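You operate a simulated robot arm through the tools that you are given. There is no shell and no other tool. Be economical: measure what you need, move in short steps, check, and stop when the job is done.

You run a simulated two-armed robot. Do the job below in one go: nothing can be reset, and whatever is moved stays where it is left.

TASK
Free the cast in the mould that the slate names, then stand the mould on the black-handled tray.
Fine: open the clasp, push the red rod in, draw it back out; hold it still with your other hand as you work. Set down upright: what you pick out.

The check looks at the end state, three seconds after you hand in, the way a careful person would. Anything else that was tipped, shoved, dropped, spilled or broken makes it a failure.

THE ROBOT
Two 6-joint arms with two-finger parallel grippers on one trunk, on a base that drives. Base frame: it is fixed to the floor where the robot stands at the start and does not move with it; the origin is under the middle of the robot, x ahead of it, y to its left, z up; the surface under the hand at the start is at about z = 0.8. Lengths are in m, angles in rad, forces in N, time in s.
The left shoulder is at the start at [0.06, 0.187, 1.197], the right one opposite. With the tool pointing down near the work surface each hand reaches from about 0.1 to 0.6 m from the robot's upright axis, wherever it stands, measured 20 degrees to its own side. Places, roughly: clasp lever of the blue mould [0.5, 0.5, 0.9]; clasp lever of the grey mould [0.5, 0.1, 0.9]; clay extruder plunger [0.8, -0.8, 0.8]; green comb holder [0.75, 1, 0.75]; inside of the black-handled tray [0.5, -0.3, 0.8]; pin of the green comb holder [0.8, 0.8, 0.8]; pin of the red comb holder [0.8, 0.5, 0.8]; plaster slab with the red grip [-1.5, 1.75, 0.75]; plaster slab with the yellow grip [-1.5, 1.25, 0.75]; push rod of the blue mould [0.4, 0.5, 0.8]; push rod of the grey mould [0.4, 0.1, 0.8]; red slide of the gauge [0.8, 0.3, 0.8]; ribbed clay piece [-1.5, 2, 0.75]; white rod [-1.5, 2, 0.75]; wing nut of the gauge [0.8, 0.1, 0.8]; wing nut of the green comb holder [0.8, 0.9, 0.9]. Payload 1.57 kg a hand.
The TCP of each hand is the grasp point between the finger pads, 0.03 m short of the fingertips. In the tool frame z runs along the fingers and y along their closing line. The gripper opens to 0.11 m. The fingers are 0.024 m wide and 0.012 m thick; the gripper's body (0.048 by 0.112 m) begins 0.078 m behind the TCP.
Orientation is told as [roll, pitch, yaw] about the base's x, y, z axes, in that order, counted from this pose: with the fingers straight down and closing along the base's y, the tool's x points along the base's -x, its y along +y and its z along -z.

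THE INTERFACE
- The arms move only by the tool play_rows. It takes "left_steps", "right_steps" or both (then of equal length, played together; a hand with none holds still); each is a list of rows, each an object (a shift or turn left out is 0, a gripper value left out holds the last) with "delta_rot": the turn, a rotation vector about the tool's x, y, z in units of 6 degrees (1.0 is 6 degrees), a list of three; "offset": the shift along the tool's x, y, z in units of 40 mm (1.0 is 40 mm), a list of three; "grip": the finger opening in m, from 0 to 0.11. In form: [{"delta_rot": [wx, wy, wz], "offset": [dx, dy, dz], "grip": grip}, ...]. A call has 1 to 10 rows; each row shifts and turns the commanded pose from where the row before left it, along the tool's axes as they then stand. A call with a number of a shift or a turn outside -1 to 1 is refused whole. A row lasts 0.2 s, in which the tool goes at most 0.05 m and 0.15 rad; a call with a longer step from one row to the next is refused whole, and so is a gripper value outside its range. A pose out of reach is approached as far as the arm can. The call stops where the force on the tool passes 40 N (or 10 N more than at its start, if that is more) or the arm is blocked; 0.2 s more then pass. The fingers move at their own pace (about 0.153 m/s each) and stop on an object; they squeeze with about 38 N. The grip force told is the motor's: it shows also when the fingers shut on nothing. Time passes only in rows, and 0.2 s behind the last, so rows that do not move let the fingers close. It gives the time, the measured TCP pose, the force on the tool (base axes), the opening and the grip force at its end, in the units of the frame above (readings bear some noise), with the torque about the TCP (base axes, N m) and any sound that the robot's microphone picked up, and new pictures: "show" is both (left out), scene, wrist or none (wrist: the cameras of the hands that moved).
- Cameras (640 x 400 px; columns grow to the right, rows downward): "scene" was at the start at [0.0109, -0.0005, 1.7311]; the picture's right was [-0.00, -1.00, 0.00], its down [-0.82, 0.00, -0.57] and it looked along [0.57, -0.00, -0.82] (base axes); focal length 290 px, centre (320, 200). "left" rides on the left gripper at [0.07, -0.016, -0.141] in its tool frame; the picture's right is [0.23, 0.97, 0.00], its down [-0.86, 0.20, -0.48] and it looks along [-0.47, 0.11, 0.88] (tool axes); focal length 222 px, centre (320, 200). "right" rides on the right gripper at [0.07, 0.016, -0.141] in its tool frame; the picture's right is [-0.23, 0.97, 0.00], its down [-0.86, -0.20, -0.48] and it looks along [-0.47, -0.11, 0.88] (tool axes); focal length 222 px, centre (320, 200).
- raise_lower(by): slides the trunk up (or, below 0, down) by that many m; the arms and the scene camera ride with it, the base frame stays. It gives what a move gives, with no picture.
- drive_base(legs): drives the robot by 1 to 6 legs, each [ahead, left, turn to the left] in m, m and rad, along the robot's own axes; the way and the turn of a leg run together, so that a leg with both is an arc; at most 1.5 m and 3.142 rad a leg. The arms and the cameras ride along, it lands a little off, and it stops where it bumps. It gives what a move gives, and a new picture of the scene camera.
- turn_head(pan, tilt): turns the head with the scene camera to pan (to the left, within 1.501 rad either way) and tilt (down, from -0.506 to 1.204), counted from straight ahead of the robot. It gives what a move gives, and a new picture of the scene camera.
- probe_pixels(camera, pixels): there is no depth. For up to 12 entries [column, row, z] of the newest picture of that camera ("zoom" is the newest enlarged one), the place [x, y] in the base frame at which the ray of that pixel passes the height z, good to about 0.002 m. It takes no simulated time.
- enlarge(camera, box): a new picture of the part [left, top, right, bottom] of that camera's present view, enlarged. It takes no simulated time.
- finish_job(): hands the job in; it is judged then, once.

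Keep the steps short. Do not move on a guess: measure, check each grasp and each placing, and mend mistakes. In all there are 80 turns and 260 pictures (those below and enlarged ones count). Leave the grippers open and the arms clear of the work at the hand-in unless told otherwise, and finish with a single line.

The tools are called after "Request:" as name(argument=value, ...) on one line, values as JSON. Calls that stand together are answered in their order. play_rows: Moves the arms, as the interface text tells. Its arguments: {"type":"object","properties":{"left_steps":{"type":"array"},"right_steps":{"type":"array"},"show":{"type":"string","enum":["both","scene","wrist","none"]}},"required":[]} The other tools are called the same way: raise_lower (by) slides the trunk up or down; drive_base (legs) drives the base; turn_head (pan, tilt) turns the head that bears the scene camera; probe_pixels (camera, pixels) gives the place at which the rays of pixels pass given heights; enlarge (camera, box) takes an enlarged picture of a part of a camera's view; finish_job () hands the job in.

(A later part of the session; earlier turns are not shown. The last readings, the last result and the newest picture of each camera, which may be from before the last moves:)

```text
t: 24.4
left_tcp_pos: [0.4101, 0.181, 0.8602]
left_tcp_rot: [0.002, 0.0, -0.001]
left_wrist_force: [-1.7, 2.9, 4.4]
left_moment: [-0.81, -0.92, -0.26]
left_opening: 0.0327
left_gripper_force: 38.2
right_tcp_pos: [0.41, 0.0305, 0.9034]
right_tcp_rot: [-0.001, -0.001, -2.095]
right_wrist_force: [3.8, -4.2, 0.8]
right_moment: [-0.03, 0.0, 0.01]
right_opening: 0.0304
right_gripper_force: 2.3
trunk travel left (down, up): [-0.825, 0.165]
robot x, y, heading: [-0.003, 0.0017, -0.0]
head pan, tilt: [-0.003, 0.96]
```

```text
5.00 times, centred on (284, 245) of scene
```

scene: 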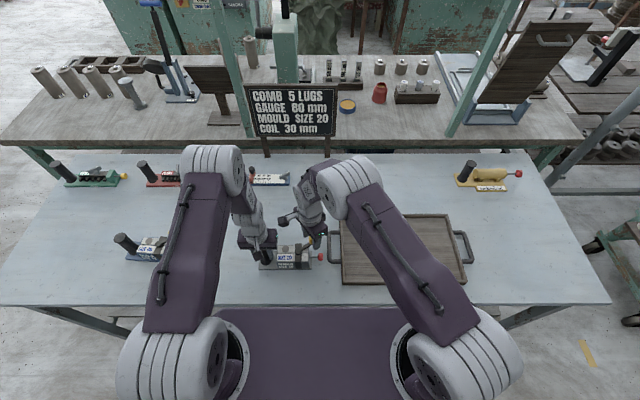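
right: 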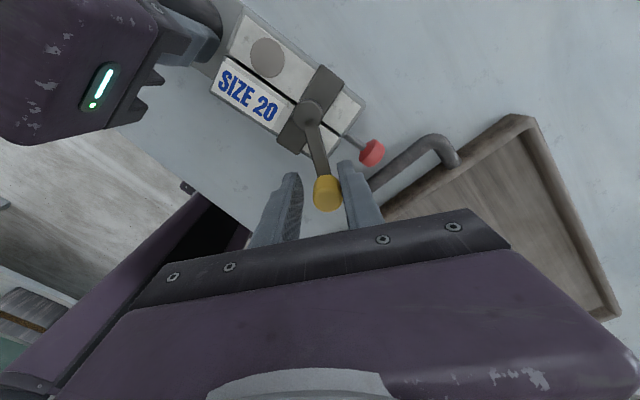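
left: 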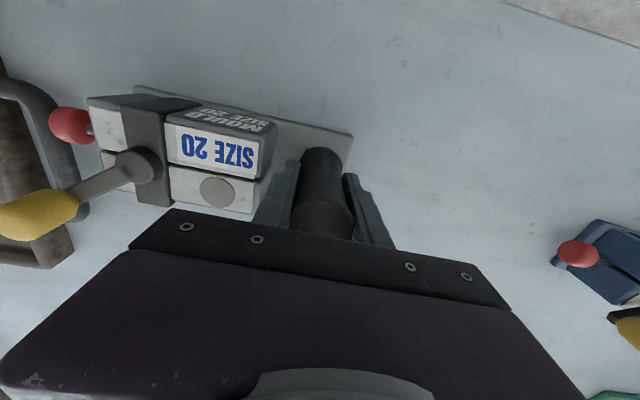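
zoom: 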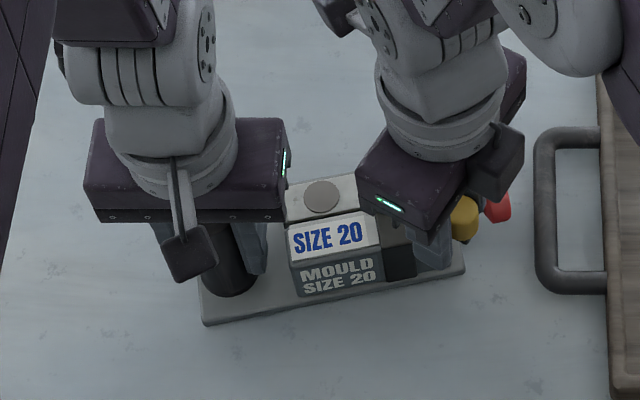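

The lever is now about 120° round. I continue another 24° and watch for a stop.

Request:
play_rows(right_steps=[{"offset": [0.02, -0.138, 0], "delta_rot": [0, 0, 1]}, {"offset": [0.004, -0.139, 0], "delta_rot": [0, 0, 1]}, {"offset": [-0.01, -0.138, 0], "delta_rot": [0, 0, 1]}, {"offset": [-0.025, -0.137, 0], "delta_rot": [0, 0, 1]}], show="wrist")

Request:
enlarge(camera="right", box=[160, 20, 480, 220])

```text
t: 25.4
left_tcp_pos: [0.4097, 0.1821, 0.8598]
left_tcp_rot: [0.0, 0.0, 0.001]
left_wrist_force: [-1.4, -0.7, 1.2]
left_moment: [-0.63, 0.03, -0.27]
left_opening: 0.0337
left_gripper_force: 38.4
right_tcp_pos: [0.3949, 0.0349, 0.9017]
right_tcp_rot: [-0.026, 0.005, -2.508]
right_wrist_force: [0.3, -0.4, 0.4]
right_moment: [-0.01, 0.03, -0.02]
right_opening: 0.0267
right_gripper_force: 0.6
right hand out of reach, approached as far as the arm can: row 4
trunk travel left (down, up): [-0.825, 0.165]
robot x, y, heading: [-0.0022, 0.0002, -0.008]
head pan, tilt: [-0.003, 0.96]
```

right: 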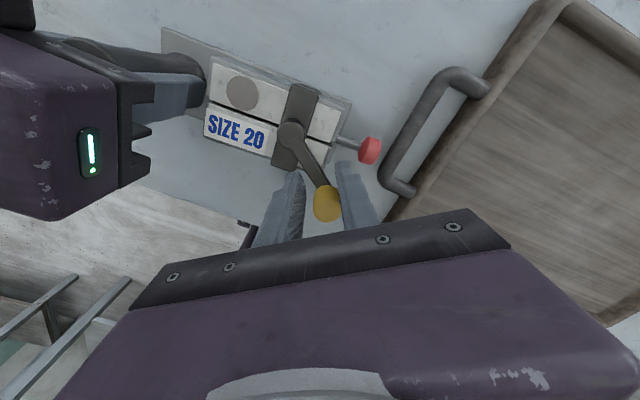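

```text
2.00 times, centred on (320, 120) of right
```

zoom: 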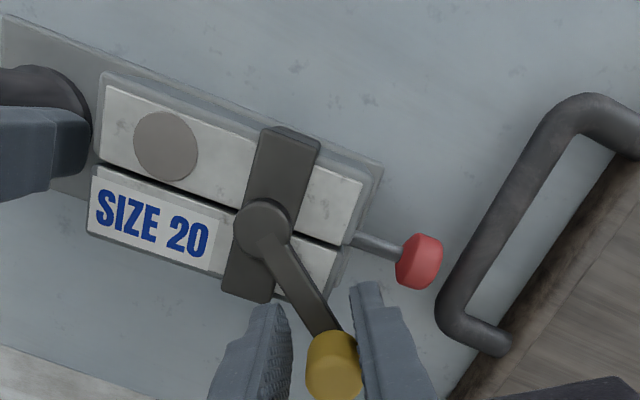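

The wrist is near its turning limit. I'll check how far the lever has gone and how the mould stands.

Request:
enlarge(camera="scene", box=[220, 205, 348, 285])

Request:
probe_pixels(camera="right", pixels=[[328, 200, 0.9], [291, 132, 0.87], [370, 151, 0.835], [330, 145, 0.86], [209, 103, 0.86]])

```text
5.00 times, centred on (284, 245) of scene
```

zoom: 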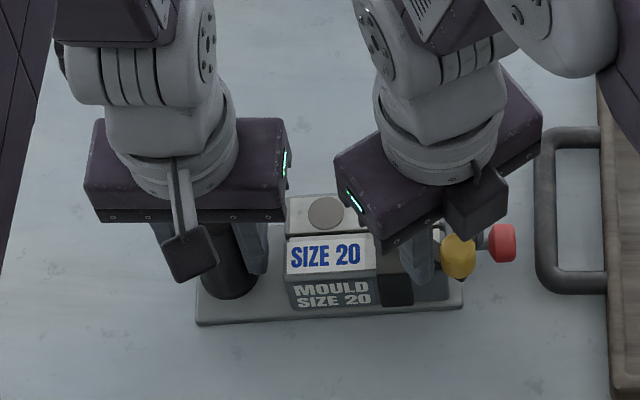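

```text
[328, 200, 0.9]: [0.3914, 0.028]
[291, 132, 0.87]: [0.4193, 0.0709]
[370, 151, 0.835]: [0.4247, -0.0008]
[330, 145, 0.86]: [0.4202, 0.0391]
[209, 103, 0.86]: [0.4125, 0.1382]
```

The lever seems to have swung about 75–80°. I push the knob a little further to find out whether it is against its stop.

Request:
play_rows(right_steps=[{"offset": [0, -0.15, 0]}, {"offset": [0, -0.15, 0]}, {"offset": [0, -0.15, 0]}, {}], show="wrist")

Request:
enlarge(camera="right", box=[160, 20, 480, 220])

Request:
enlarge(camera="left", box=[0, 60, 360, 260])

```text
t: 26.4
left_tcp_pos: [0.41, 0.1818, 0.8592]
left_tcp_rot: [0.0, 0.0, 0.0]
left_wrist_force: [0.2, -1.4, -0.6]
left_moment: [-0.38, -0.13, -0.11]
left_opening: 0.0335
left_gripper_force: 37.8
right_tcp_pos: [0.3956, 0.0339, 0.9024]
right_tcp_rot: [-0.026, 0.003, -2.505]
right_wrist_force: [0.2, -0.1, 1.0]
right_moment: [0.0, 0.01, 0.03]
right_opening: 0.0261
right_gripper_force: 0.0
right hand out of reach, approached as far as the arm can: row 1, 2, 3
trunk travel left (down, up): [-0.825, 0.165]
robot x, y, heading: [0.0052, -0.0013, -0.001]
head pan, tilt: [-0.003, 0.96]
```

right: 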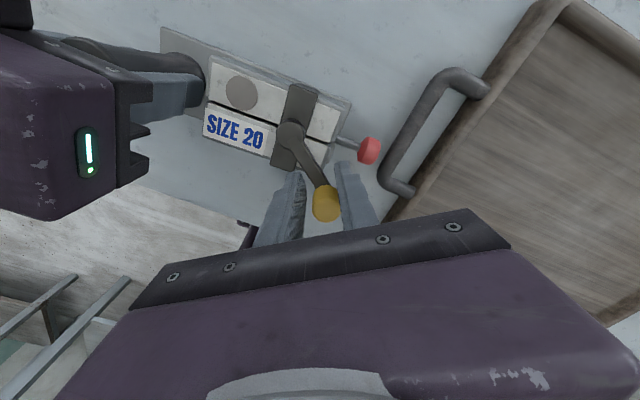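

```text
2.00 times, centred on (320, 120) of right
```

zoom: 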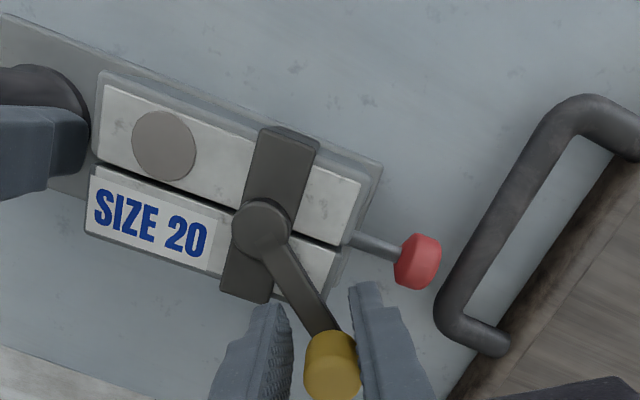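

```text
1.78 times, centred on (180, 160) of left
```

zoom: 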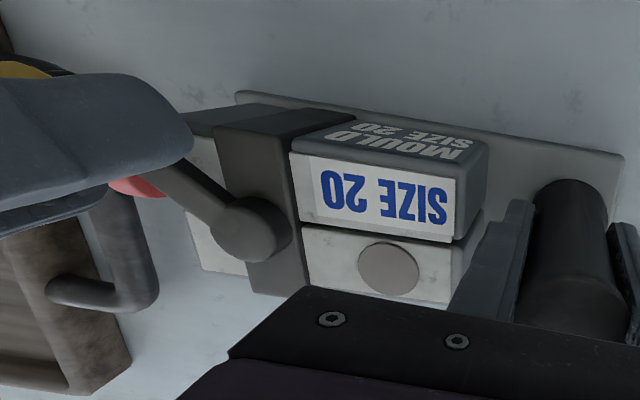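

The arm itself can't go further here. I'll lift off, turn the wrist back to −84°, close the fingers to a peg, and push the knob in +y, a force that goes straight into the left hand.

Request:
play_rows(right_steps=[{"offset": [0, 0.4, 0]}, {"offset": [0, 0, -1]}, {"offset": [0, 0, -1], "delta_rot": [0, 0, -1]}, {"delta_rot": [0, 0, -1], "grip": 0.0}, {"delta_rot": [0, 0, -1]}, {"delta_rot": [0, 0, -1]}, {"delta_rot": [0, 0, -1]}, {"delta_rot": [0, 0, -1]}, {"delta_rot": [0, 0, -1]}, {"delta_rot": [0, 0, -1]}], show="wrist")

Request:
enlarge(camera="scene", box=[220, 205, 348, 285])

```text
t: 28.6
left_tcp_pos: [0.4081, 0.1816, 0.8601]
left_tcp_rot: [0.0, -0.001, 0.002]
left_wrist_force: [-1.3, -0.2, 1.2]
left_moment: [-0.6, 0.2, -0.21]
left_opening: 0.0333
left_gripper_force: 38.1
right_tcp_pos: [0.4053, 0.0174, 0.9805]
right_tcp_rot: [0.001, 0.001, -1.675]
right_wrist_force: [-0.3, 0.4, 0.4]
right_moment: [0.0, 0.01, 0.01]
right_opening: 0.0
right_gripper_force: 21.4
right hand out of reach, approached as far as the arm can: row 1
trunk travel left (down, up): [-0.825, 0.165]
robot x, y, heading: [-0.0042, -0.0025, 0.0]
head pan, tilt: [-0.003, 0.96]
```

right: 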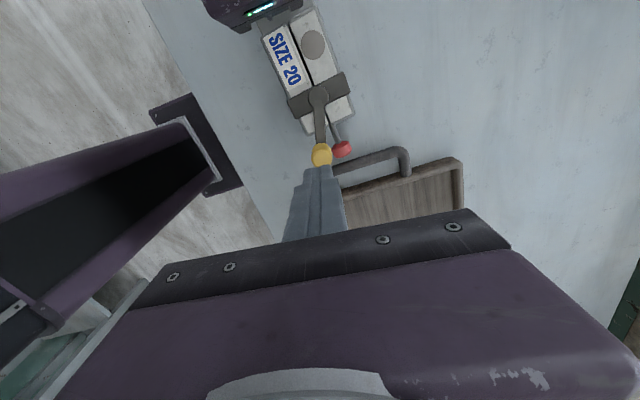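

```text
5.00 times, centred on (284, 245) of scene
```

zoom: 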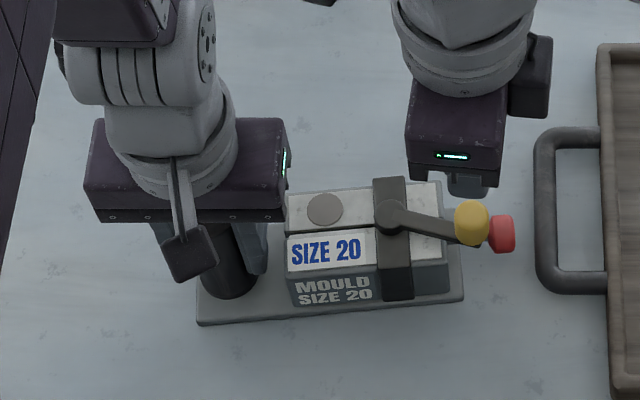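

Now the view is clear. The lever has passed the split line but may not be at its end, so I measure it.

Request:
probe_pixels(camera="zoom", pixels=[[471, 216, 0.9], [390, 215, 0.873], [502, 234, 0.837], [442, 183, 0.86], [440, 237, 0.86], [288, 236, 0.86]])

Request:
probe_pixels(camera="right", pixels=[[321, 154, 0.9], [319, 95, 0.87], [342, 149, 0.837]])

```text
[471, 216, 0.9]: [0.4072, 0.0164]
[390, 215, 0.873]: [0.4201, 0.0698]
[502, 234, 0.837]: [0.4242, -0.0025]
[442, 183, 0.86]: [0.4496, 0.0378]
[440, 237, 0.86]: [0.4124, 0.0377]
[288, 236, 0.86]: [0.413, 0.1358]
```

```text
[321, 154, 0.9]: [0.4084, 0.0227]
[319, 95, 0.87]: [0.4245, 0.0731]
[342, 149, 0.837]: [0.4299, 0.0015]
```

The lever is at −106°. My own retreat dragged it back, since the other finger caught it. I'll straddle the knob again with opening 0.04 at this wrist angle, go down, and sweep it −x without turning.

Request:
play_rows(right_steps=[{"grip": 0.04, "offset": [0.05, 0.05, 0]}, {"offset": [0, 0, 0.65]}, {"offset": [0, 0, 0.65]}, {"offset": [0, 0, 0.65]}, {"offset": [0.055, -0.137, 0]}, {"offset": [0.055, -0.137, 0]}, {"offset": [0.055, -0.137, 0]}, {"offset": [0.055, -0.137, 0]}, {"offset": [0.055, -0.137, 0]}, {"offset": [0.055, -0.137, 0]}], show="wrist")

Request:
enlarge(camera="scene", box=[220, 205, 348, 285])

```text
t: 30.8
left_tcp_pos: [0.4099, 0.1815, 0.8591]
left_tcp_rot: [0.0, -0.001, 0.001]
left_wrist_force: [-3.5, 10.8, 6.5]
left_moment: [-1.18, 0.06, -0.45]
left_opening: 0.0338
left_gripper_force: 38.1
right_tcp_pos: [0.3746, 0.0358, 0.9052]
right_tcp_rot: [-0.001, -0.001, -1.674]
right_wrist_force: [6.9, -10.5, -0.1]
right_moment: [-0.33, -0.17, -0.33]
right_opening: 0.0467
right_gripper_force: 3.8
trunk travel left (down, up): [-0.825, 0.165]
robot x, y, heading: [-0.0049, 0.0022, -0.003]
head pan, tilt: [-0.003, 0.96]
```

right: 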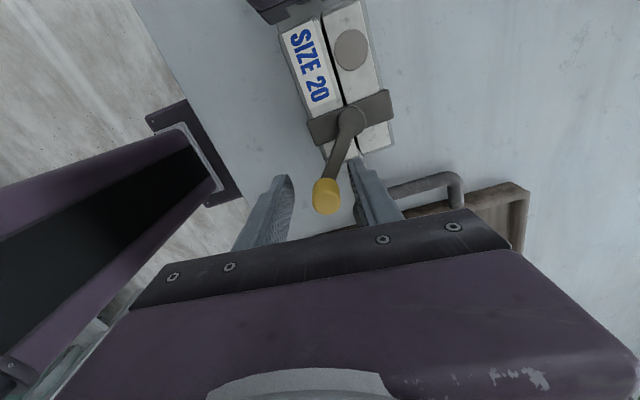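

```text
5.00 times, centred on (284, 245) of scene
```

zoom: 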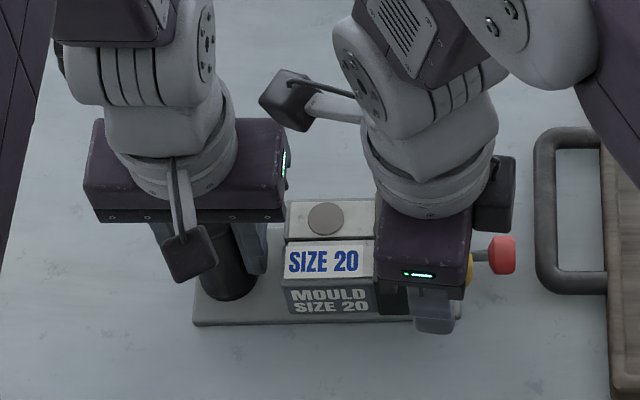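

Request:
probe_pixels(camera="right", pixels=[[326, 190, 0.9], [351, 119, 0.87], [335, 108, 0.872]])

Request:
enlarge(camera="right", box=[240, 60, 440, 240])

```text
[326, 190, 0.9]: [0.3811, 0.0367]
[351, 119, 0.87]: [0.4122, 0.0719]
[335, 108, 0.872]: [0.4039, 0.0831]
```

```text
2.22 times, centred on (340, 150) of right
```

zoom: 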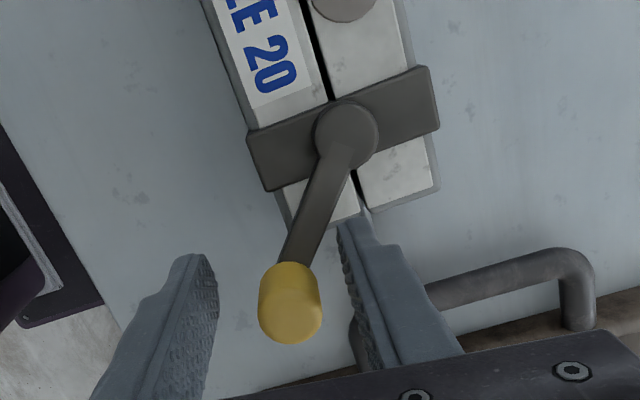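

The lever is now at about −131°, roughly 80° from the start, with 12 N resisting. One more small push will tell whether this is the stop.

Request:
play_rows(right_steps=[{"offset": [0.06, -0.12, 0]}, {"offset": [0.06, -0.12, 0]}, {}], show="wrist")

Request:
enlarge(camera="right", box=[240, 60, 440, 240])

```text
t: 31.6
left_tcp_pos: [0.4097, 0.1833, 0.8587]
left_tcp_rot: [0.0, 0.0, 0.0]
left_wrist_force: [-1.5, 8.7, 7.8]
left_moment: [-1.24, 0.24, -0.23]
left_opening: 0.0335
left_gripper_force: 37.6
right_tcp_pos: [0.3659, 0.0418, 0.9043]
right_tcp_rot: [-0.001, 0.0, -1.673]
right_wrist_force: [4.0, -9.2, -0.9]
right_moment: [-0.27, -0.07, -0.26]
right_opening: 0.045
right_gripper_force: 2.7
trunk travel left (down, up): [-0.825, 0.165]
robot x, y, heading: [0.0015, -0.0041, -0.002]
head pan, tilt: [-0.003, 0.96]
```

right: 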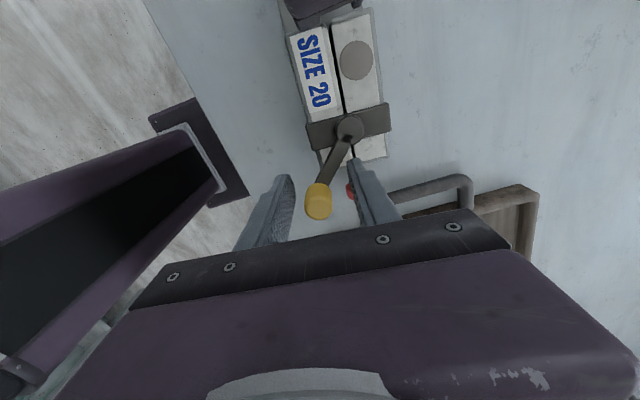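

```text
2.22 times, centred on (340, 150) of right
```

zoom: 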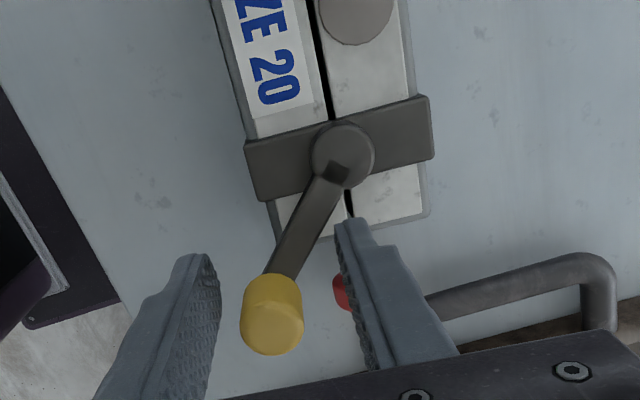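

The lever's angle to the mould stayed put and the mould itself turned, so the lever is at its open stop. I relax 6 mm, lift clear, then look.

Request:
play_rows(right_steps=[{"offset": [-0.06, 0.14, 0]}, {"offset": [0, 0, -1]}, {"offset": [0, 0, -1]}, {"offset": [-0.5, 0.3, 0]}, {"offset": [-0.5, 0.3, 0]}, {}], show="wrist")

Request:
enlarge(camera="scene", box=[220, 205, 348, 285])

```text
t: 33.0
left_tcp_pos: [0.4093, 0.1822, 0.8594]
left_tcp_rot: [0.001, 0.0, 0.001]
left_wrist_force: [1.0, 0.6, 4.8]
left_moment: [-0.89, 0.34, 0.11]
left_opening: 0.0336
left_gripper_force: 38.0
right_tcp_pos: [0.3898, -0.0031, 0.9825]
right_tcp_rot: [0.0, -0.001, -1.677]
right_wrist_force: [0.1, -0.1, -0.7]
right_moment: [-0.02, 0.0, 0.01]
right_opening: 0.0398
right_gripper_force: 0.1
trunk travel left (down, up): [-0.825, 0.165]
robot x, y, heading: [0.0007, 0.0006, 0.006]
head pan, tilt: [-0.003, 0.96]
```

right: 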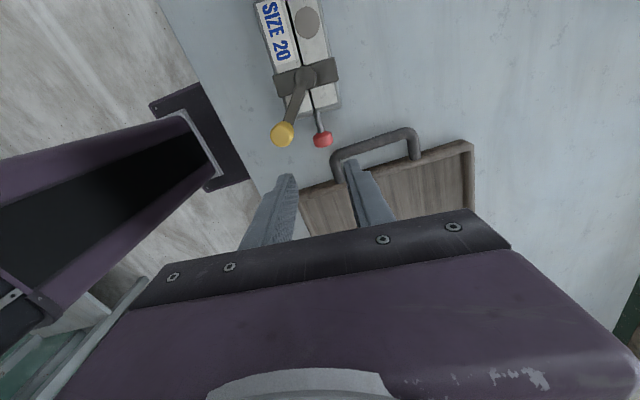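

```text
5.00 times, centred on (284, 245) of scene
```

zoom: 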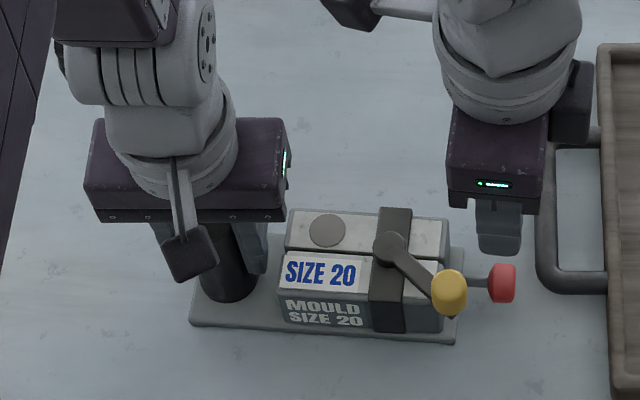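

The clasp is clearly open. Now I measure the rod knob and rod.

Request:
probe_pixels(camera="zoom", pixels=[[502, 283, 0.83], [502, 283, 0.84], [490, 283, 0.835], [515, 282, 0.835], [449, 287, 0.9], [445, 296, 0.86], [447, 222, 0.86]])

Request:
probe_pixels(camera="right", pixels=[[323, 140, 0.83], [323, 140, 0.84], [282, 132, 0.9], [314, 142, 0.835], [333, 138, 0.835], [317, 115, 0.835]])

Request:
enlarge(camera="right", box=[240, 60, 400, 160])

```text
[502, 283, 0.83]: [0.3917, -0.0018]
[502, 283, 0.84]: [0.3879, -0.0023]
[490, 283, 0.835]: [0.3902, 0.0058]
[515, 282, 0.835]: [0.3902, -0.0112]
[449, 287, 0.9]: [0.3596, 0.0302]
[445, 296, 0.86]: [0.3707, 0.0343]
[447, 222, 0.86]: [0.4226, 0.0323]
```

```text
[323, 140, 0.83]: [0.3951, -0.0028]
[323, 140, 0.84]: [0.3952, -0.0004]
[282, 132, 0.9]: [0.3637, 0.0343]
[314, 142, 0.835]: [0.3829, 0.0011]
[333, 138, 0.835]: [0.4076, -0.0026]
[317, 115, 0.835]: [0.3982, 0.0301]
```

```text
4.00 times, centred on (320, 110) of right
```

zoom: 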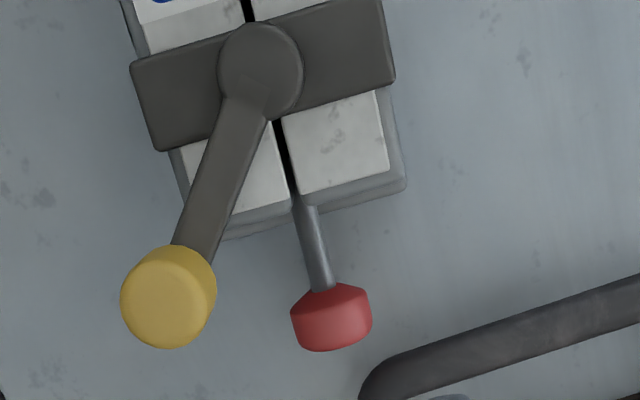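

The rod knob is at about (0.393, −0.002, 0.83), and the rod direction matches the tool's x. I'll go down with the fingers either side of the knob (TCP z 0.842, slightly to the outer end) before closing.

Request:
play_rows(right_steps=[{"offset": [-0.14, 0.1, 0.7]}, {"offset": [0, 0, 0.7]}, {"offset": [0, 0, 0.7]}, {"offset": [0, 0, 0.7]}, {"offset": [0, 0, 0.7]}, {}], show="wrist")

Request:
enlarge(camera="right", box=[240, 60, 440, 240])

Request:
enlarge(camera="scene", box=[220, 205, 348, 285])

```text
t: 34.4
left_tcp_pos: [0.4085, 0.1823, 0.8594]
left_tcp_rot: [0.0, -0.001, -0.001]
left_wrist_force: [0.6, 0.5, 2.8]
left_moment: [-0.82, 0.32, 0.06]
left_opening: 0.0334
left_gripper_force: 38.3
right_tcp_pos: [0.3933, -0.0105, 0.8436]
right_tcp_rot: [0.002, 0.0, -1.677]
right_wrist_force: [0.8, 0.2, 0.0]
right_moment: [-0.05, 0.01, 0.01]
right_opening: 0.0398
right_gripper_force: 0.1
trunk travel left (down, up): [-0.825, 0.165]
robot x, y, heading: [0.0002, -0.0024, -0.001]
head pan, tilt: [-0.003, 0.96]
```

right: 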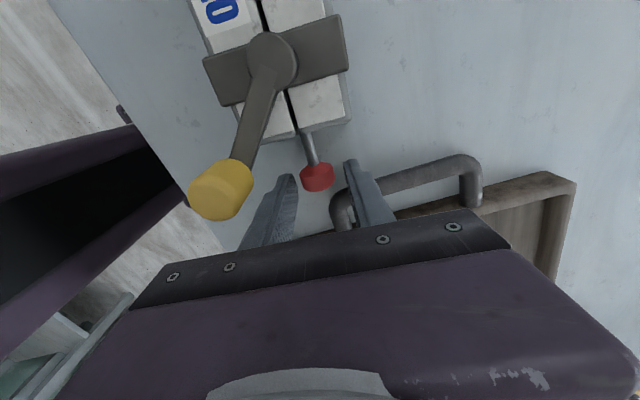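

```text
2.22 times, centred on (340, 150) of right
```

zoom: 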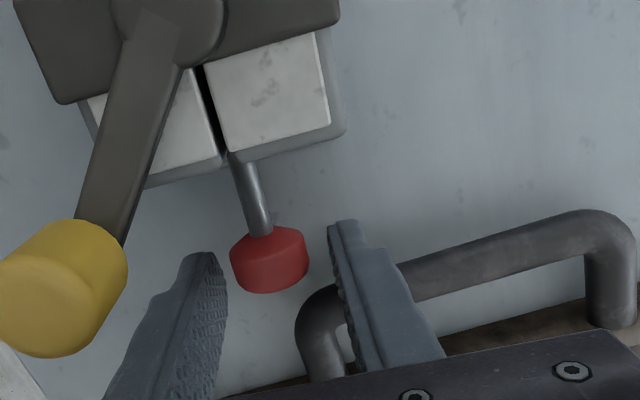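

```text
5.00 times, centred on (284, 245) of scene
```

zoom: 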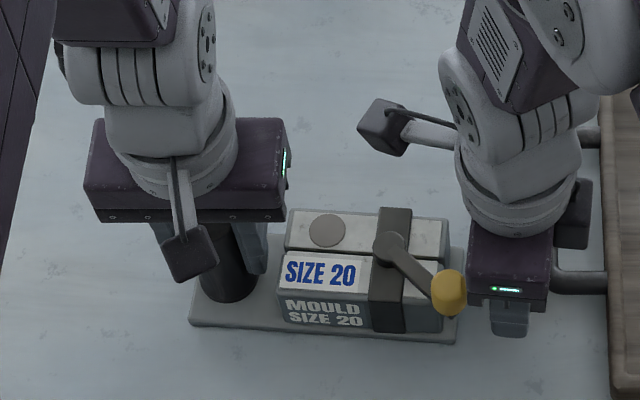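

Request:
probe_pixels(camera="right", pixels=[[317, 178, 0.83], [302, 176, 0.83], [333, 174, 0.83], [317, 166, 0.835], [317, 188, 0.825], [308, 133, 0.83]])

Request:
play_rows(right_steps=[{"grip": 0.0}, {}, {}], show="wrist")

Request:
enlarge(camera="right", box=[240, 60, 440, 240])

```text
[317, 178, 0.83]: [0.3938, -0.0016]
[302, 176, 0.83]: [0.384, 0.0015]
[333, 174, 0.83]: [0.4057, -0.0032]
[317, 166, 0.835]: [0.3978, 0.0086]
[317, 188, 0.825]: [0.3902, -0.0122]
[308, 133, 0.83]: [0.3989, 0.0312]
```

```text
t: 35.2
left_tcp_pos: [0.4085, 0.1815, 0.8597]
left_tcp_rot: [-0.001, 0.0, 0.0]
left_wrist_force: [0.1, -1.8, 3.6]
left_moment: [-1.02, 0.27, -0.15]
left_opening: 0.0334
left_gripper_force: 38.2
right_tcp_pos: [0.3935, -0.01, 0.845]
right_tcp_rot: [-0.001, 0.001, -1.676]
right_wrist_force: [-2.3, 1.2, -0.9]
right_moment: [0.03, -0.04, 0.31]
right_opening: 0.0249
right_gripper_force: 36.7
trunk travel left (down, up): [-0.825, 0.165]
robot x, y, heading: [0.0005, 0.0009, 0.002]
head pan, tilt: [-0.003, 0.96]
```

right: 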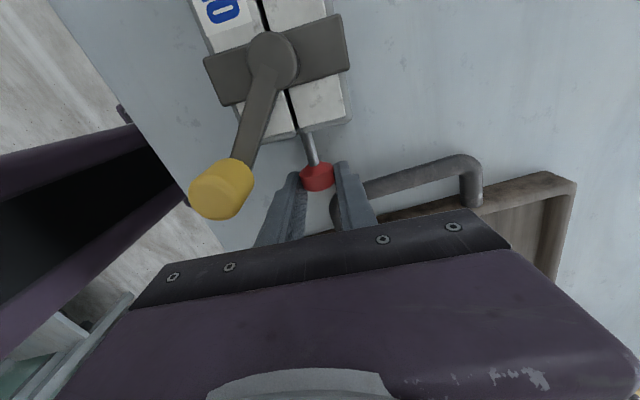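

```text
2.22 times, centred on (340, 150) of right
```

zoom: 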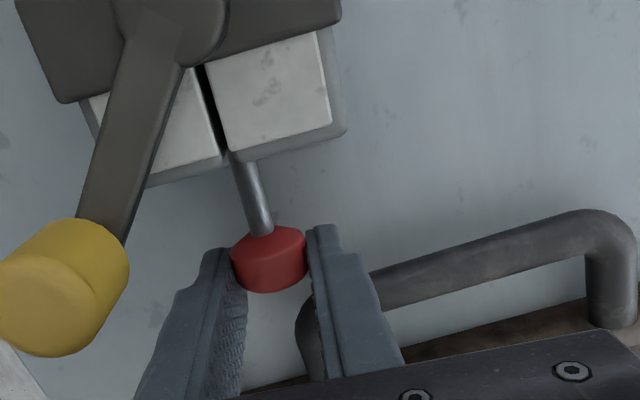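

The knob is gripped (0.025 wide). I push the rod in along tool +x, 20 mm for a start, in small steps.

Request:
play_rows(right_steps=[{"offset": [0.12, 0, 0]}, {"offset": [0.12, 0, 0]}, {"offset": [0.12, 0, 0]}, {"offset": [0.12, 0, 0]}, {}], show="wrist")

Request:
enlarge(camera="right", box=[240, 60, 440, 240])

```text
t: 36.4
left_tcp_pos: [0.4112, 0.1825, 0.86]
left_tcp_rot: [0.0, -0.002, 0.003]
left_wrist_force: [6.8, 16.5, 3.1]
left_moment: [-1.2, -0.3, 0.25]
left_opening: 0.0332
left_gripper_force: 38.2
right_tcp_pos: [0.3959, 0.0074, 0.8423]
right_tcp_rot: [-0.005, -0.005, -1.676]
right_wrist_force: [-6.9, -16.4, -0.6]
right_moment: [0.62, 0.32, 0.79]
right_opening: 0.0247
right_gripper_force: 36.6
trunk travel left (down, up): [-0.825, 0.165]
robot x, y, heading: [-0.0013, -0.0001, -0.002]
head pan, tilt: [-0.003, 0.96]
```

right: 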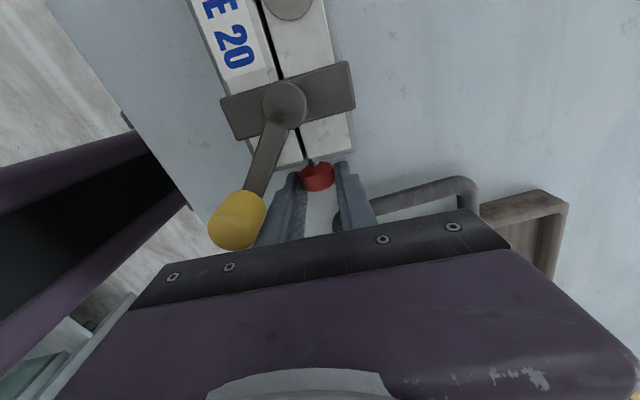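

```text
2.22 times, centred on (340, 150) of right
```

zoom: 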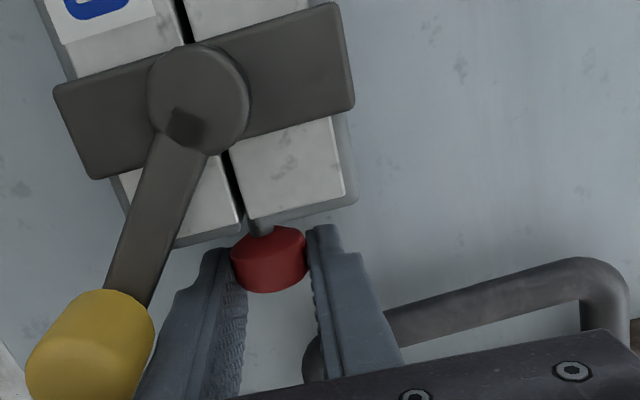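

The rod slid in about 17 mm at ~17 N, with a small gap left (zoom (262,228)). I push the rest.

Request:
play_rows(right_steps=[{"offset": [0.1, 0, 0]}, {"offset": [0.1, 0, 0]}, {"offset": [0.1, 0, 0]}, {"offset": [0.1, 0, 0]}, {}], show="wrist")

Request:
enlarge(camera="right", box=[240, 60, 440, 240])

Request:
enlarge(camera="scene", box=[220, 205, 348, 285])

```text
t: 36.9
left_tcp_pos: [0.41, 0.1811, 0.8597]
left_tcp_rot: [0.0, -0.006, 0.001]
left_wrist_force: [-1.3, -0.1, -1.9]
left_moment: [-1.17, -1.06, -0.09]
left_opening: 0.0333
left_gripper_force: 37.3
right_tcp_pos: [0.3956, 0.0091, 0.8436]
right_tcp_rot: [-0.006, -0.005, -1.676]
right_wrist_force: [2.4, -2.2, 7.2]
right_moment: [1.0, 1.38, 0.08]
right_opening: 0.0245
right_gripper_force: 36.2
trunk travel left (down, up): [-0.825, 0.165]
robot x, y, heading: [-0.0001, 0.0004, 0.003]
head pan, tilt: [-0.003, 0.96]
stopped in row 2 (right hand): the force on the tool passed its limit at 43 N (the readings are from after the stop); the commanded pose is now the measured one
```

right: 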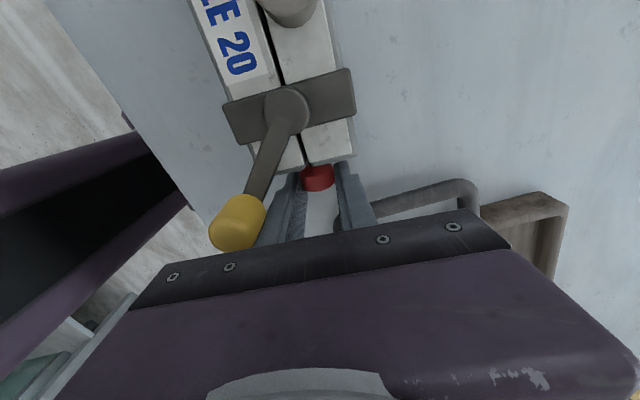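

```text
2.22 times, centred on (340, 150) of right
```

zoom: 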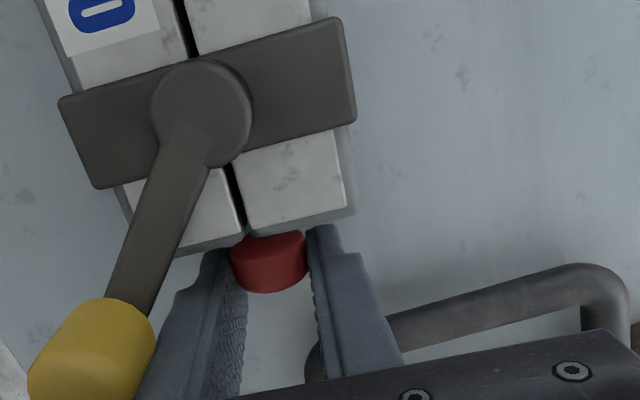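

```text
5.00 times, centred on (284, 245) of scene
```

zoom: 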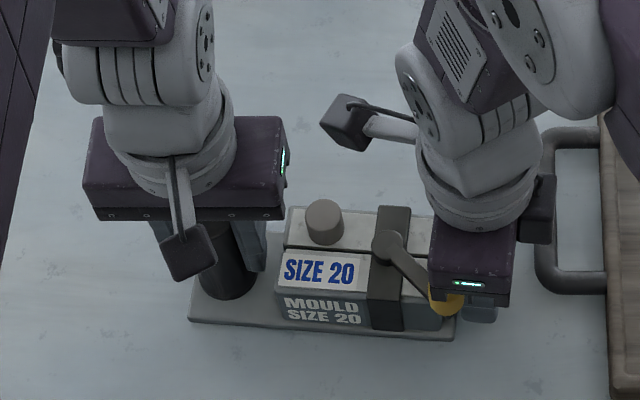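

The rod is fully in, and the cast (grey plug at scene zoom (325,215)) has risen out of the mould. Now I draw the rod back out.

Request:
play_rows(right_steps=[{"offset": [-0.1, 0, 0]}, {"offset": [-0.1, 0, 0]}, {"offset": [-0.1, 0, 0]}, {"offset": [-0.1, 0, 0]}, {"offset": [-0.1, 0, 0]}, {}], show="wrist")

Request:
enlarge(camera="right", box=[240, 60, 440, 240])

Request:
enlarge(camera="scene", box=[220, 205, 348, 285])

```text
t: 38.2
left_tcp_pos: [0.4106, 0.1833, 0.8603]
left_tcp_rot: [0.0, -0.003, 0.0]
left_wrist_force: [2.6, 0.2, 20.1]
left_moment: [-1.98, 0.42, -0.2]
left_opening: 0.0339
left_gripper_force: 37.9
right_tcp_pos: [0.3943, -0.0089, 0.8456]
right_tcp_rot: [-0.006, -0.006, -1.675]
right_wrist_force: [0.0, 0.1, -12.1]
right_moment: [-0.69, -0.02, 0.18]
right_opening: 0.0247
right_gripper_force: 36.6
trunk travel left (down, up): [-0.825, 0.165]
robot x, y, heading: [-0.0027, 0.0034, -0.0]
head pan, tilt: [-0.003, 0.96]
```

right: 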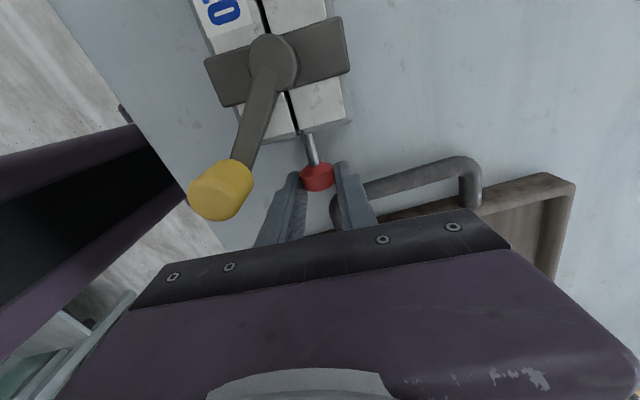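

```text
2.22 times, centred on (340, 150) of right
```

zoom: 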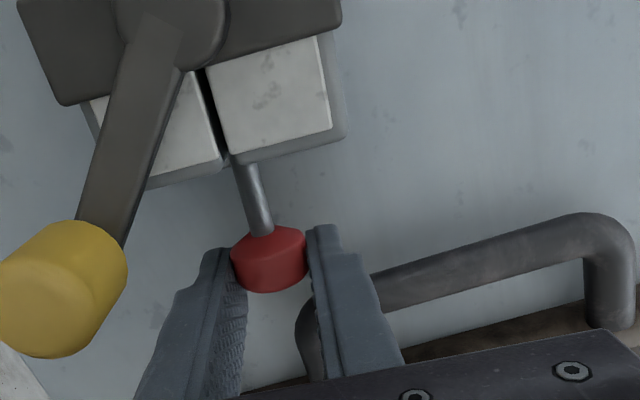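

```text
5.00 times, centred on (284, 245) of scene
```

zoom: 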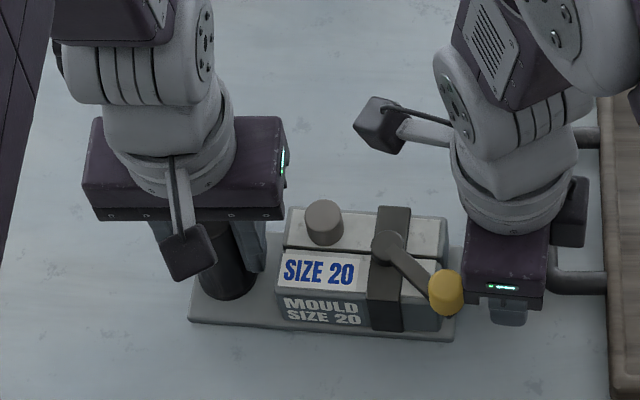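

The rod is out and the cast stays up. It's about 1 mm short of its original position, so I pull gently a bit more and relax the vertical strain.

Request:
play_rows(right_steps=[{"offset": [-0.03, 0, 0.04]}, {"offset": [-0.03, 0, 0.03]}, {}], show="none")

```text
t: 39.0
left_tcp_pos: [0.4087, 0.1836, 0.8601]
left_tcp_rot: [0.002, -0.002, 0.0]
left_wrist_force: [3.7, -3.4, -6.2]
left_moment: [1.28, 0.61, 0.35]
left_opening: 0.0335
left_gripper_force: 38.0
right_tcp_pos: [0.3952, -0.0104, 0.8434]
right_tcp_rot: [0.001, -0.002, -1.676]
right_wrist_force: [-2.9, 5.0, 26.4]
right_moment: [0.23, -0.01, 0.43]
right_opening: 0.025
right_gripper_force: 36.6
trunk travel left (down, up): [-0.825, 0.165]
robot x, y, heading: [-0.0028, -0.0016, 0.001]
head pan, tilt: [-0.003, 0.96]
```

The rod is back to its original extension. I ease the vertical strain, open, and lift the right hand straight up.

Request:
play_rows(right_steps=[{"offset": [0, 0, -0.04]}, {"grip": 0.045}, {}, {}, {"offset": [0, 0, -0.5]}, {"offset": [0, 0, -1]}, {"offset": [0, 0, -1]}, {"offset": [0, 0, -1]}], show="wrist")

Request:
enlarge(camera="scene", box=[220, 205, 348, 285])

```text
t: 40.9
left_tcp_pos: [0.4097, 0.1826, 0.8601]
left_tcp_rot: [0.0, -0.005, 0.001]
left_wrist_force: [-0.5, -1.3, 3.8]
left_moment: [-0.94, 0.45, -0.13]
left_opening: 0.0334
left_gripper_force: 37.9
right_tcp_pos: [0.3895, -0.0118, 0.9837]
right_tcp_rot: [-0.006, -0.005, -1.675]
right_wrist_force: [-0.3, 0.3, -0.2]
right_moment: [0.02, -0.01, 0.01]
right_opening: 0.0449
right_gripper_force: 0.1
trunk travel left (down, up): [-0.825, 0.165]
robot x, y, heading: [0.0024, 0.0024, -0.001]
head pan, tilt: [-0.003, 0.96]
```

right: 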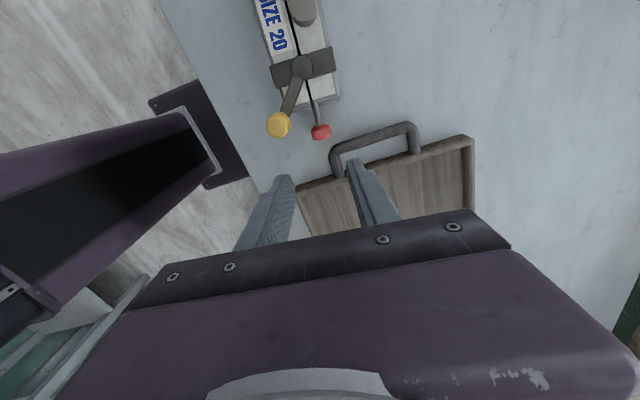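

```text
5.00 times, centred on (284, 245) of scene
```

zoom: 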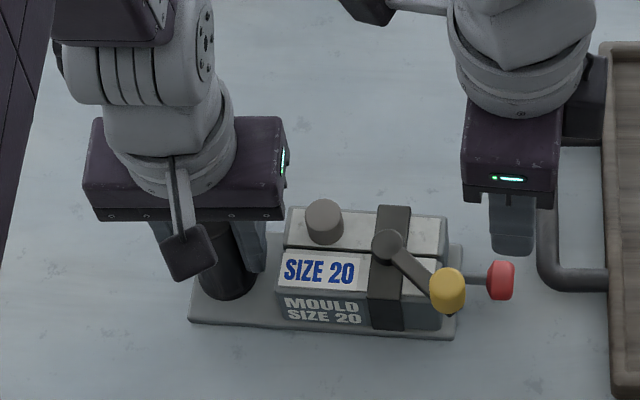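

Clasp open, cast raised, rod out. Now for the carry: the right hand goes up and away to the right, then the left lifts the mould 0.12 m.

Request:
play_rows(right_steps=[{"offset": [0, 0, -1]}, {"offset": [0, 0, -1]}, {"offset": [-1, 0, 0]}, {"offset": [-1, 0, 0]}, {"offset": [-1, 0, 0]}, {"offset": [-1, 0, 0]}, {"offset": [-1, 0, 0]}], show="none")

Request:
play_rows(left_steps=[{"offset": [0, 0, -0.25]}, {"offset": [0, 0, -0.25]}, {"offset": [0, 0, -0.4]}, {"offset": [0, 0, -0.5]}, {"offset": [0, 0, -0.5]}, {"offset": [0, 0, -0.5]}, {"offset": [0, 0, -0.5]}, {}])

Request:
enlarge(camera="scene", box=[210, 185, 370, 285])

```text
t: 42.5
left_tcp_pos: [0.4106, 0.1819, 0.8609]
left_tcp_rot: [0.002, -0.003, 0.002]
left_wrist_force: [0.6, 1.4, 5.3]
left_moment: [-1.1, 0.41, 0.05]
left_opening: 0.0338
left_gripper_force: 38.0
right_tcp_pos: [0.3735, -0.2101, 1.067]
right_tcp_rot: [-0.005, -0.003, -1.674]
right_wrist_force: [-0.2, -0.8, 0.1]
right_moment: [0.01, 0.01, 0.01]
right_opening: 0.045
right_gripper_force: 0.0
trunk travel left (down, up): [-0.825, 0.165]
robot x, y, heading: [0.0006, -0.0017, -0.001]
head pan, tilt: [-0.003, 0.96]
```

```text
t: 44.2
left_tcp_pos: [0.4098, 0.1831, 0.9772]
left_tcp_rot: [0.001, -0.003, 0.002]
left_wrist_force: [0.4, -0.2, -5.3]
left_moment: [0.44, -0.06, 0.03]
left_opening: 0.0335
left_gripper_force: 38.3
right_tcp_pos: [0.3763, -0.2086, 1.0658]
right_tcp_rot: [-0.004, -0.007, -1.677]
right_wrist_force: [0.4, -0.2, 0.9]
right_moment: [-0.01, 0.0, 0.02]
right_opening: 0.045
right_gripper_force: 0.1
trunk travel left (down, up): [-0.825, 0.165]
robot x, y, heading: [0.0017, -0.0008, 0.001]
head pan, tilt: [-0.003, 0.96]
```

scene: 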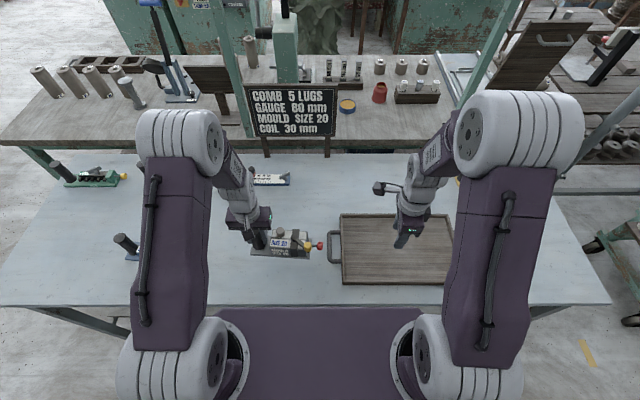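
left: 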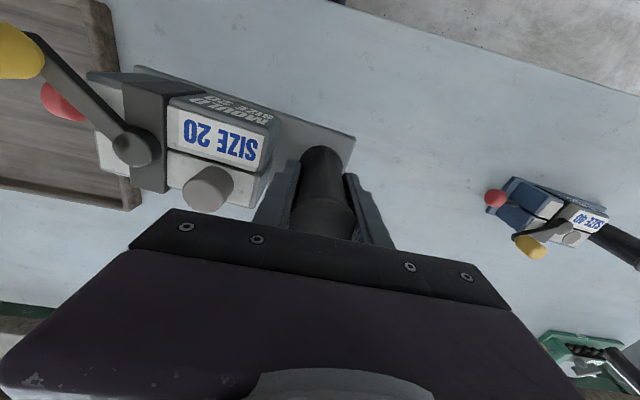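

```text
4.00 times, centred on (290, 235) of scene
```

zoom: 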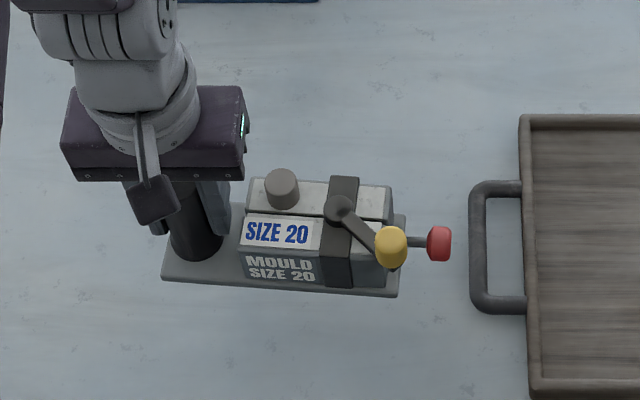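

The mould hangs level and the cast stays in it. I drive the base 0.34 m to the right so the left hand comes over the tray.

Request:
drive_base(legs=[[0, -0.34, 0]])

Request:
enlarge(camera="scene", box=[200, 180, 400, 305])

```text
t: 46.5
left_tcp_pos: [0.4101, -0.158, 0.9775]
left_tcp_rot: [-0.001, -0.001, 0.001]
left_wrist_force: [0.7, -0.5, -5.4]
left_moment: [0.41, -0.06, 0.0]
left_opening: 0.0333
left_gripper_force: 38.6
right_tcp_pos: [0.3754, -0.5494, 1.0654]
right_tcp_rot: [-0.007, -0.006, -1.676]
right_wrist_force: [0.7, 0.7, -0.6]
right_moment: [-0.01, -0.02, -0.04]
right_opening: 0.0451
right_gripper_force: 0.1
trunk travel left (down, up): [-0.825, 0.165]
robot x, y, heading: [-0.0008, -0.3392, -0.004]
head pan, tilt: [-0.003, 0.96]
```

scene: 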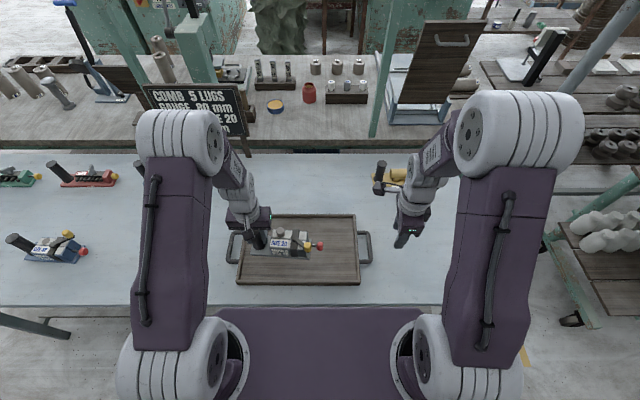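

```text
3.20 times, centred on (300, 242) of scene
```

zoom: 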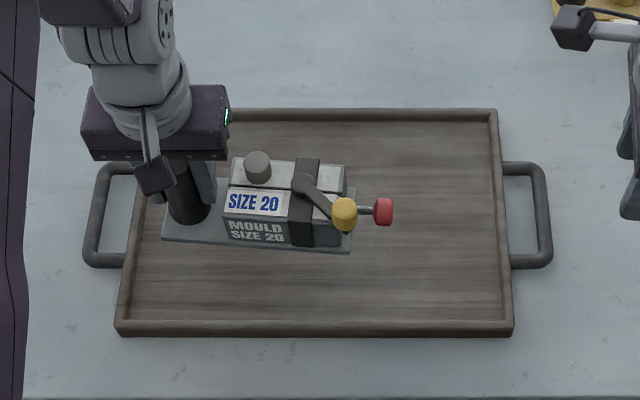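

Request:
probe_pixels(camera="zoom", pixels=[[150, 125, 0.81], [487, 121, 0.81], [497, 318, 0.81], [133, 318, 0.81], [120, 335, 0.8], [119, 324, 0.82], [119, 324, 0.83]])

```text
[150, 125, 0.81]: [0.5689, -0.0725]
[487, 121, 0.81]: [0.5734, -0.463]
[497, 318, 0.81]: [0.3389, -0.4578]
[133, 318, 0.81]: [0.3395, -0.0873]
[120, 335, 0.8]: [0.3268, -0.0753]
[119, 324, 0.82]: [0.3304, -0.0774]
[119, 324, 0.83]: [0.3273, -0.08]
```

The tray's inside spans x 0.34–0.57 and y −0.09 to −0.46. I shift the handle to about (0.46, −0.195) and lower to z≈0.889, just above the expected contact.

Request:
play_rows(left_steps=[{"offset": [-0.42, -0.31, 0]}, {"offset": [-0.42, -0.31, 0]}, {"offset": [-0.42, -0.31, 0]}, {}, {"offset": [0, 0, 0.55]}, {"offset": [0, 0, 0.55]}, {"offset": [0, 0, 0.55]}, {"offset": [0, 0, 0.5]}, {}])

Request:
enlarge(camera="scene", box=[220, 190, 380, 290])

```text
t: 48.5
left_tcp_pos: [0.4599, -0.1956, 0.8924]
left_tcp_rot: [0.0, -0.003, 0.0]
left_wrist_force: [-0.1, 0.3, -4.9]
left_moment: [0.36, -0.03, 0.03]
left_opening: 0.0333
left_gripper_force: 38.6
right_tcp_pos: [0.3739, -0.5518, 1.0652]
right_tcp_rot: [-0.006, -0.006, -1.678]
right_wrist_force: [0.6, -1.7, 0.1]
right_moment: [0.01, -0.01, -0.04]
right_opening: 0.045
right_gripper_force: 0.1
trunk travel left (down, up): [-0.825, 0.165]
robot x, y, heading: [-0.0035, -0.3422, -0.006]
head pan, tilt: [-0.003, 0.96]
```

scene: 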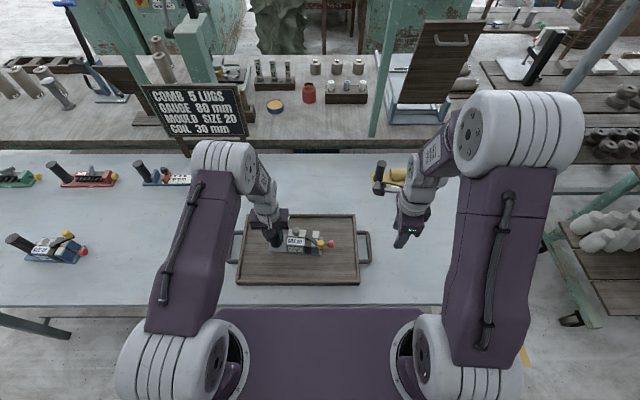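
left: 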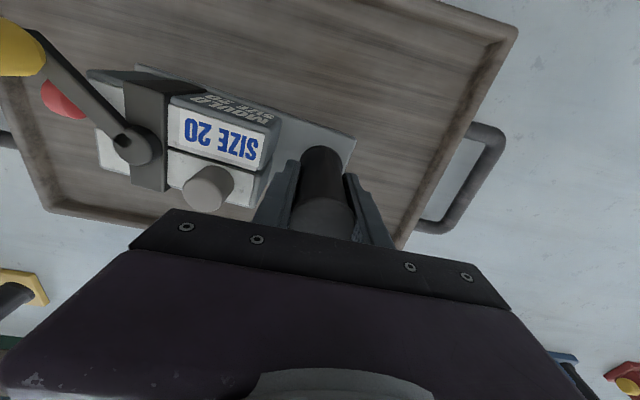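

```text
4.00 times, centred on (300, 240) of scene
```

zoom: 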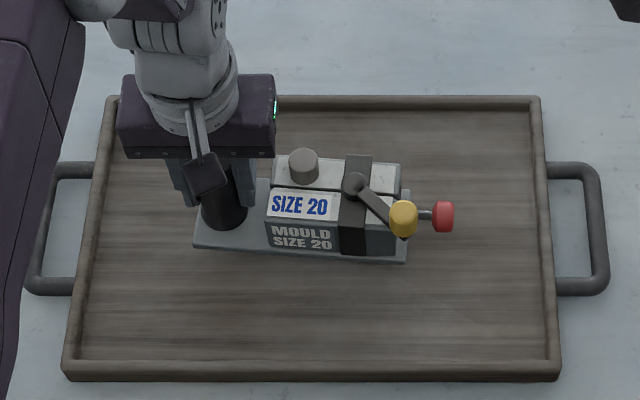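

Well inside the tray and level. I lower in 3 mm steps and watch the vertical force.

Request:
play_rows(left_steps=[{"offset": [0, 0, 0.08]}, {"offset": [0, 0, 0.08]}, {"offset": [0, 0, 0.08]}, {"offset": [0, 0, 0.08]}, {}], show="none")

```text
t: 49.7
left_tcp_pos: [0.4617, -0.1953, 0.8786]
left_tcp_rot: [0.0, -0.001, 0.001]
left_wrist_force: [-0.1, -0.9, -5.1]
left_moment: [0.47, -0.06, 0.01]
left_opening: 0.0331
left_gripper_force: 38.2
right_tcp_pos: [0.3737, -0.5519, 1.0668]
right_tcp_rot: [-0.006, -0.005, -1.676]
right_wrist_force: [-0.4, 0.2, -0.3]
right_moment: [-0.04, 0.02, 0.04]
right_opening: 0.045
right_gripper_force: 0.0
trunk travel left (down, up): [-0.825, 0.165]
robot x, y, heading: [0.0021, -0.343, -0.005]
head pan, tilt: [-0.003, 0.96]
```

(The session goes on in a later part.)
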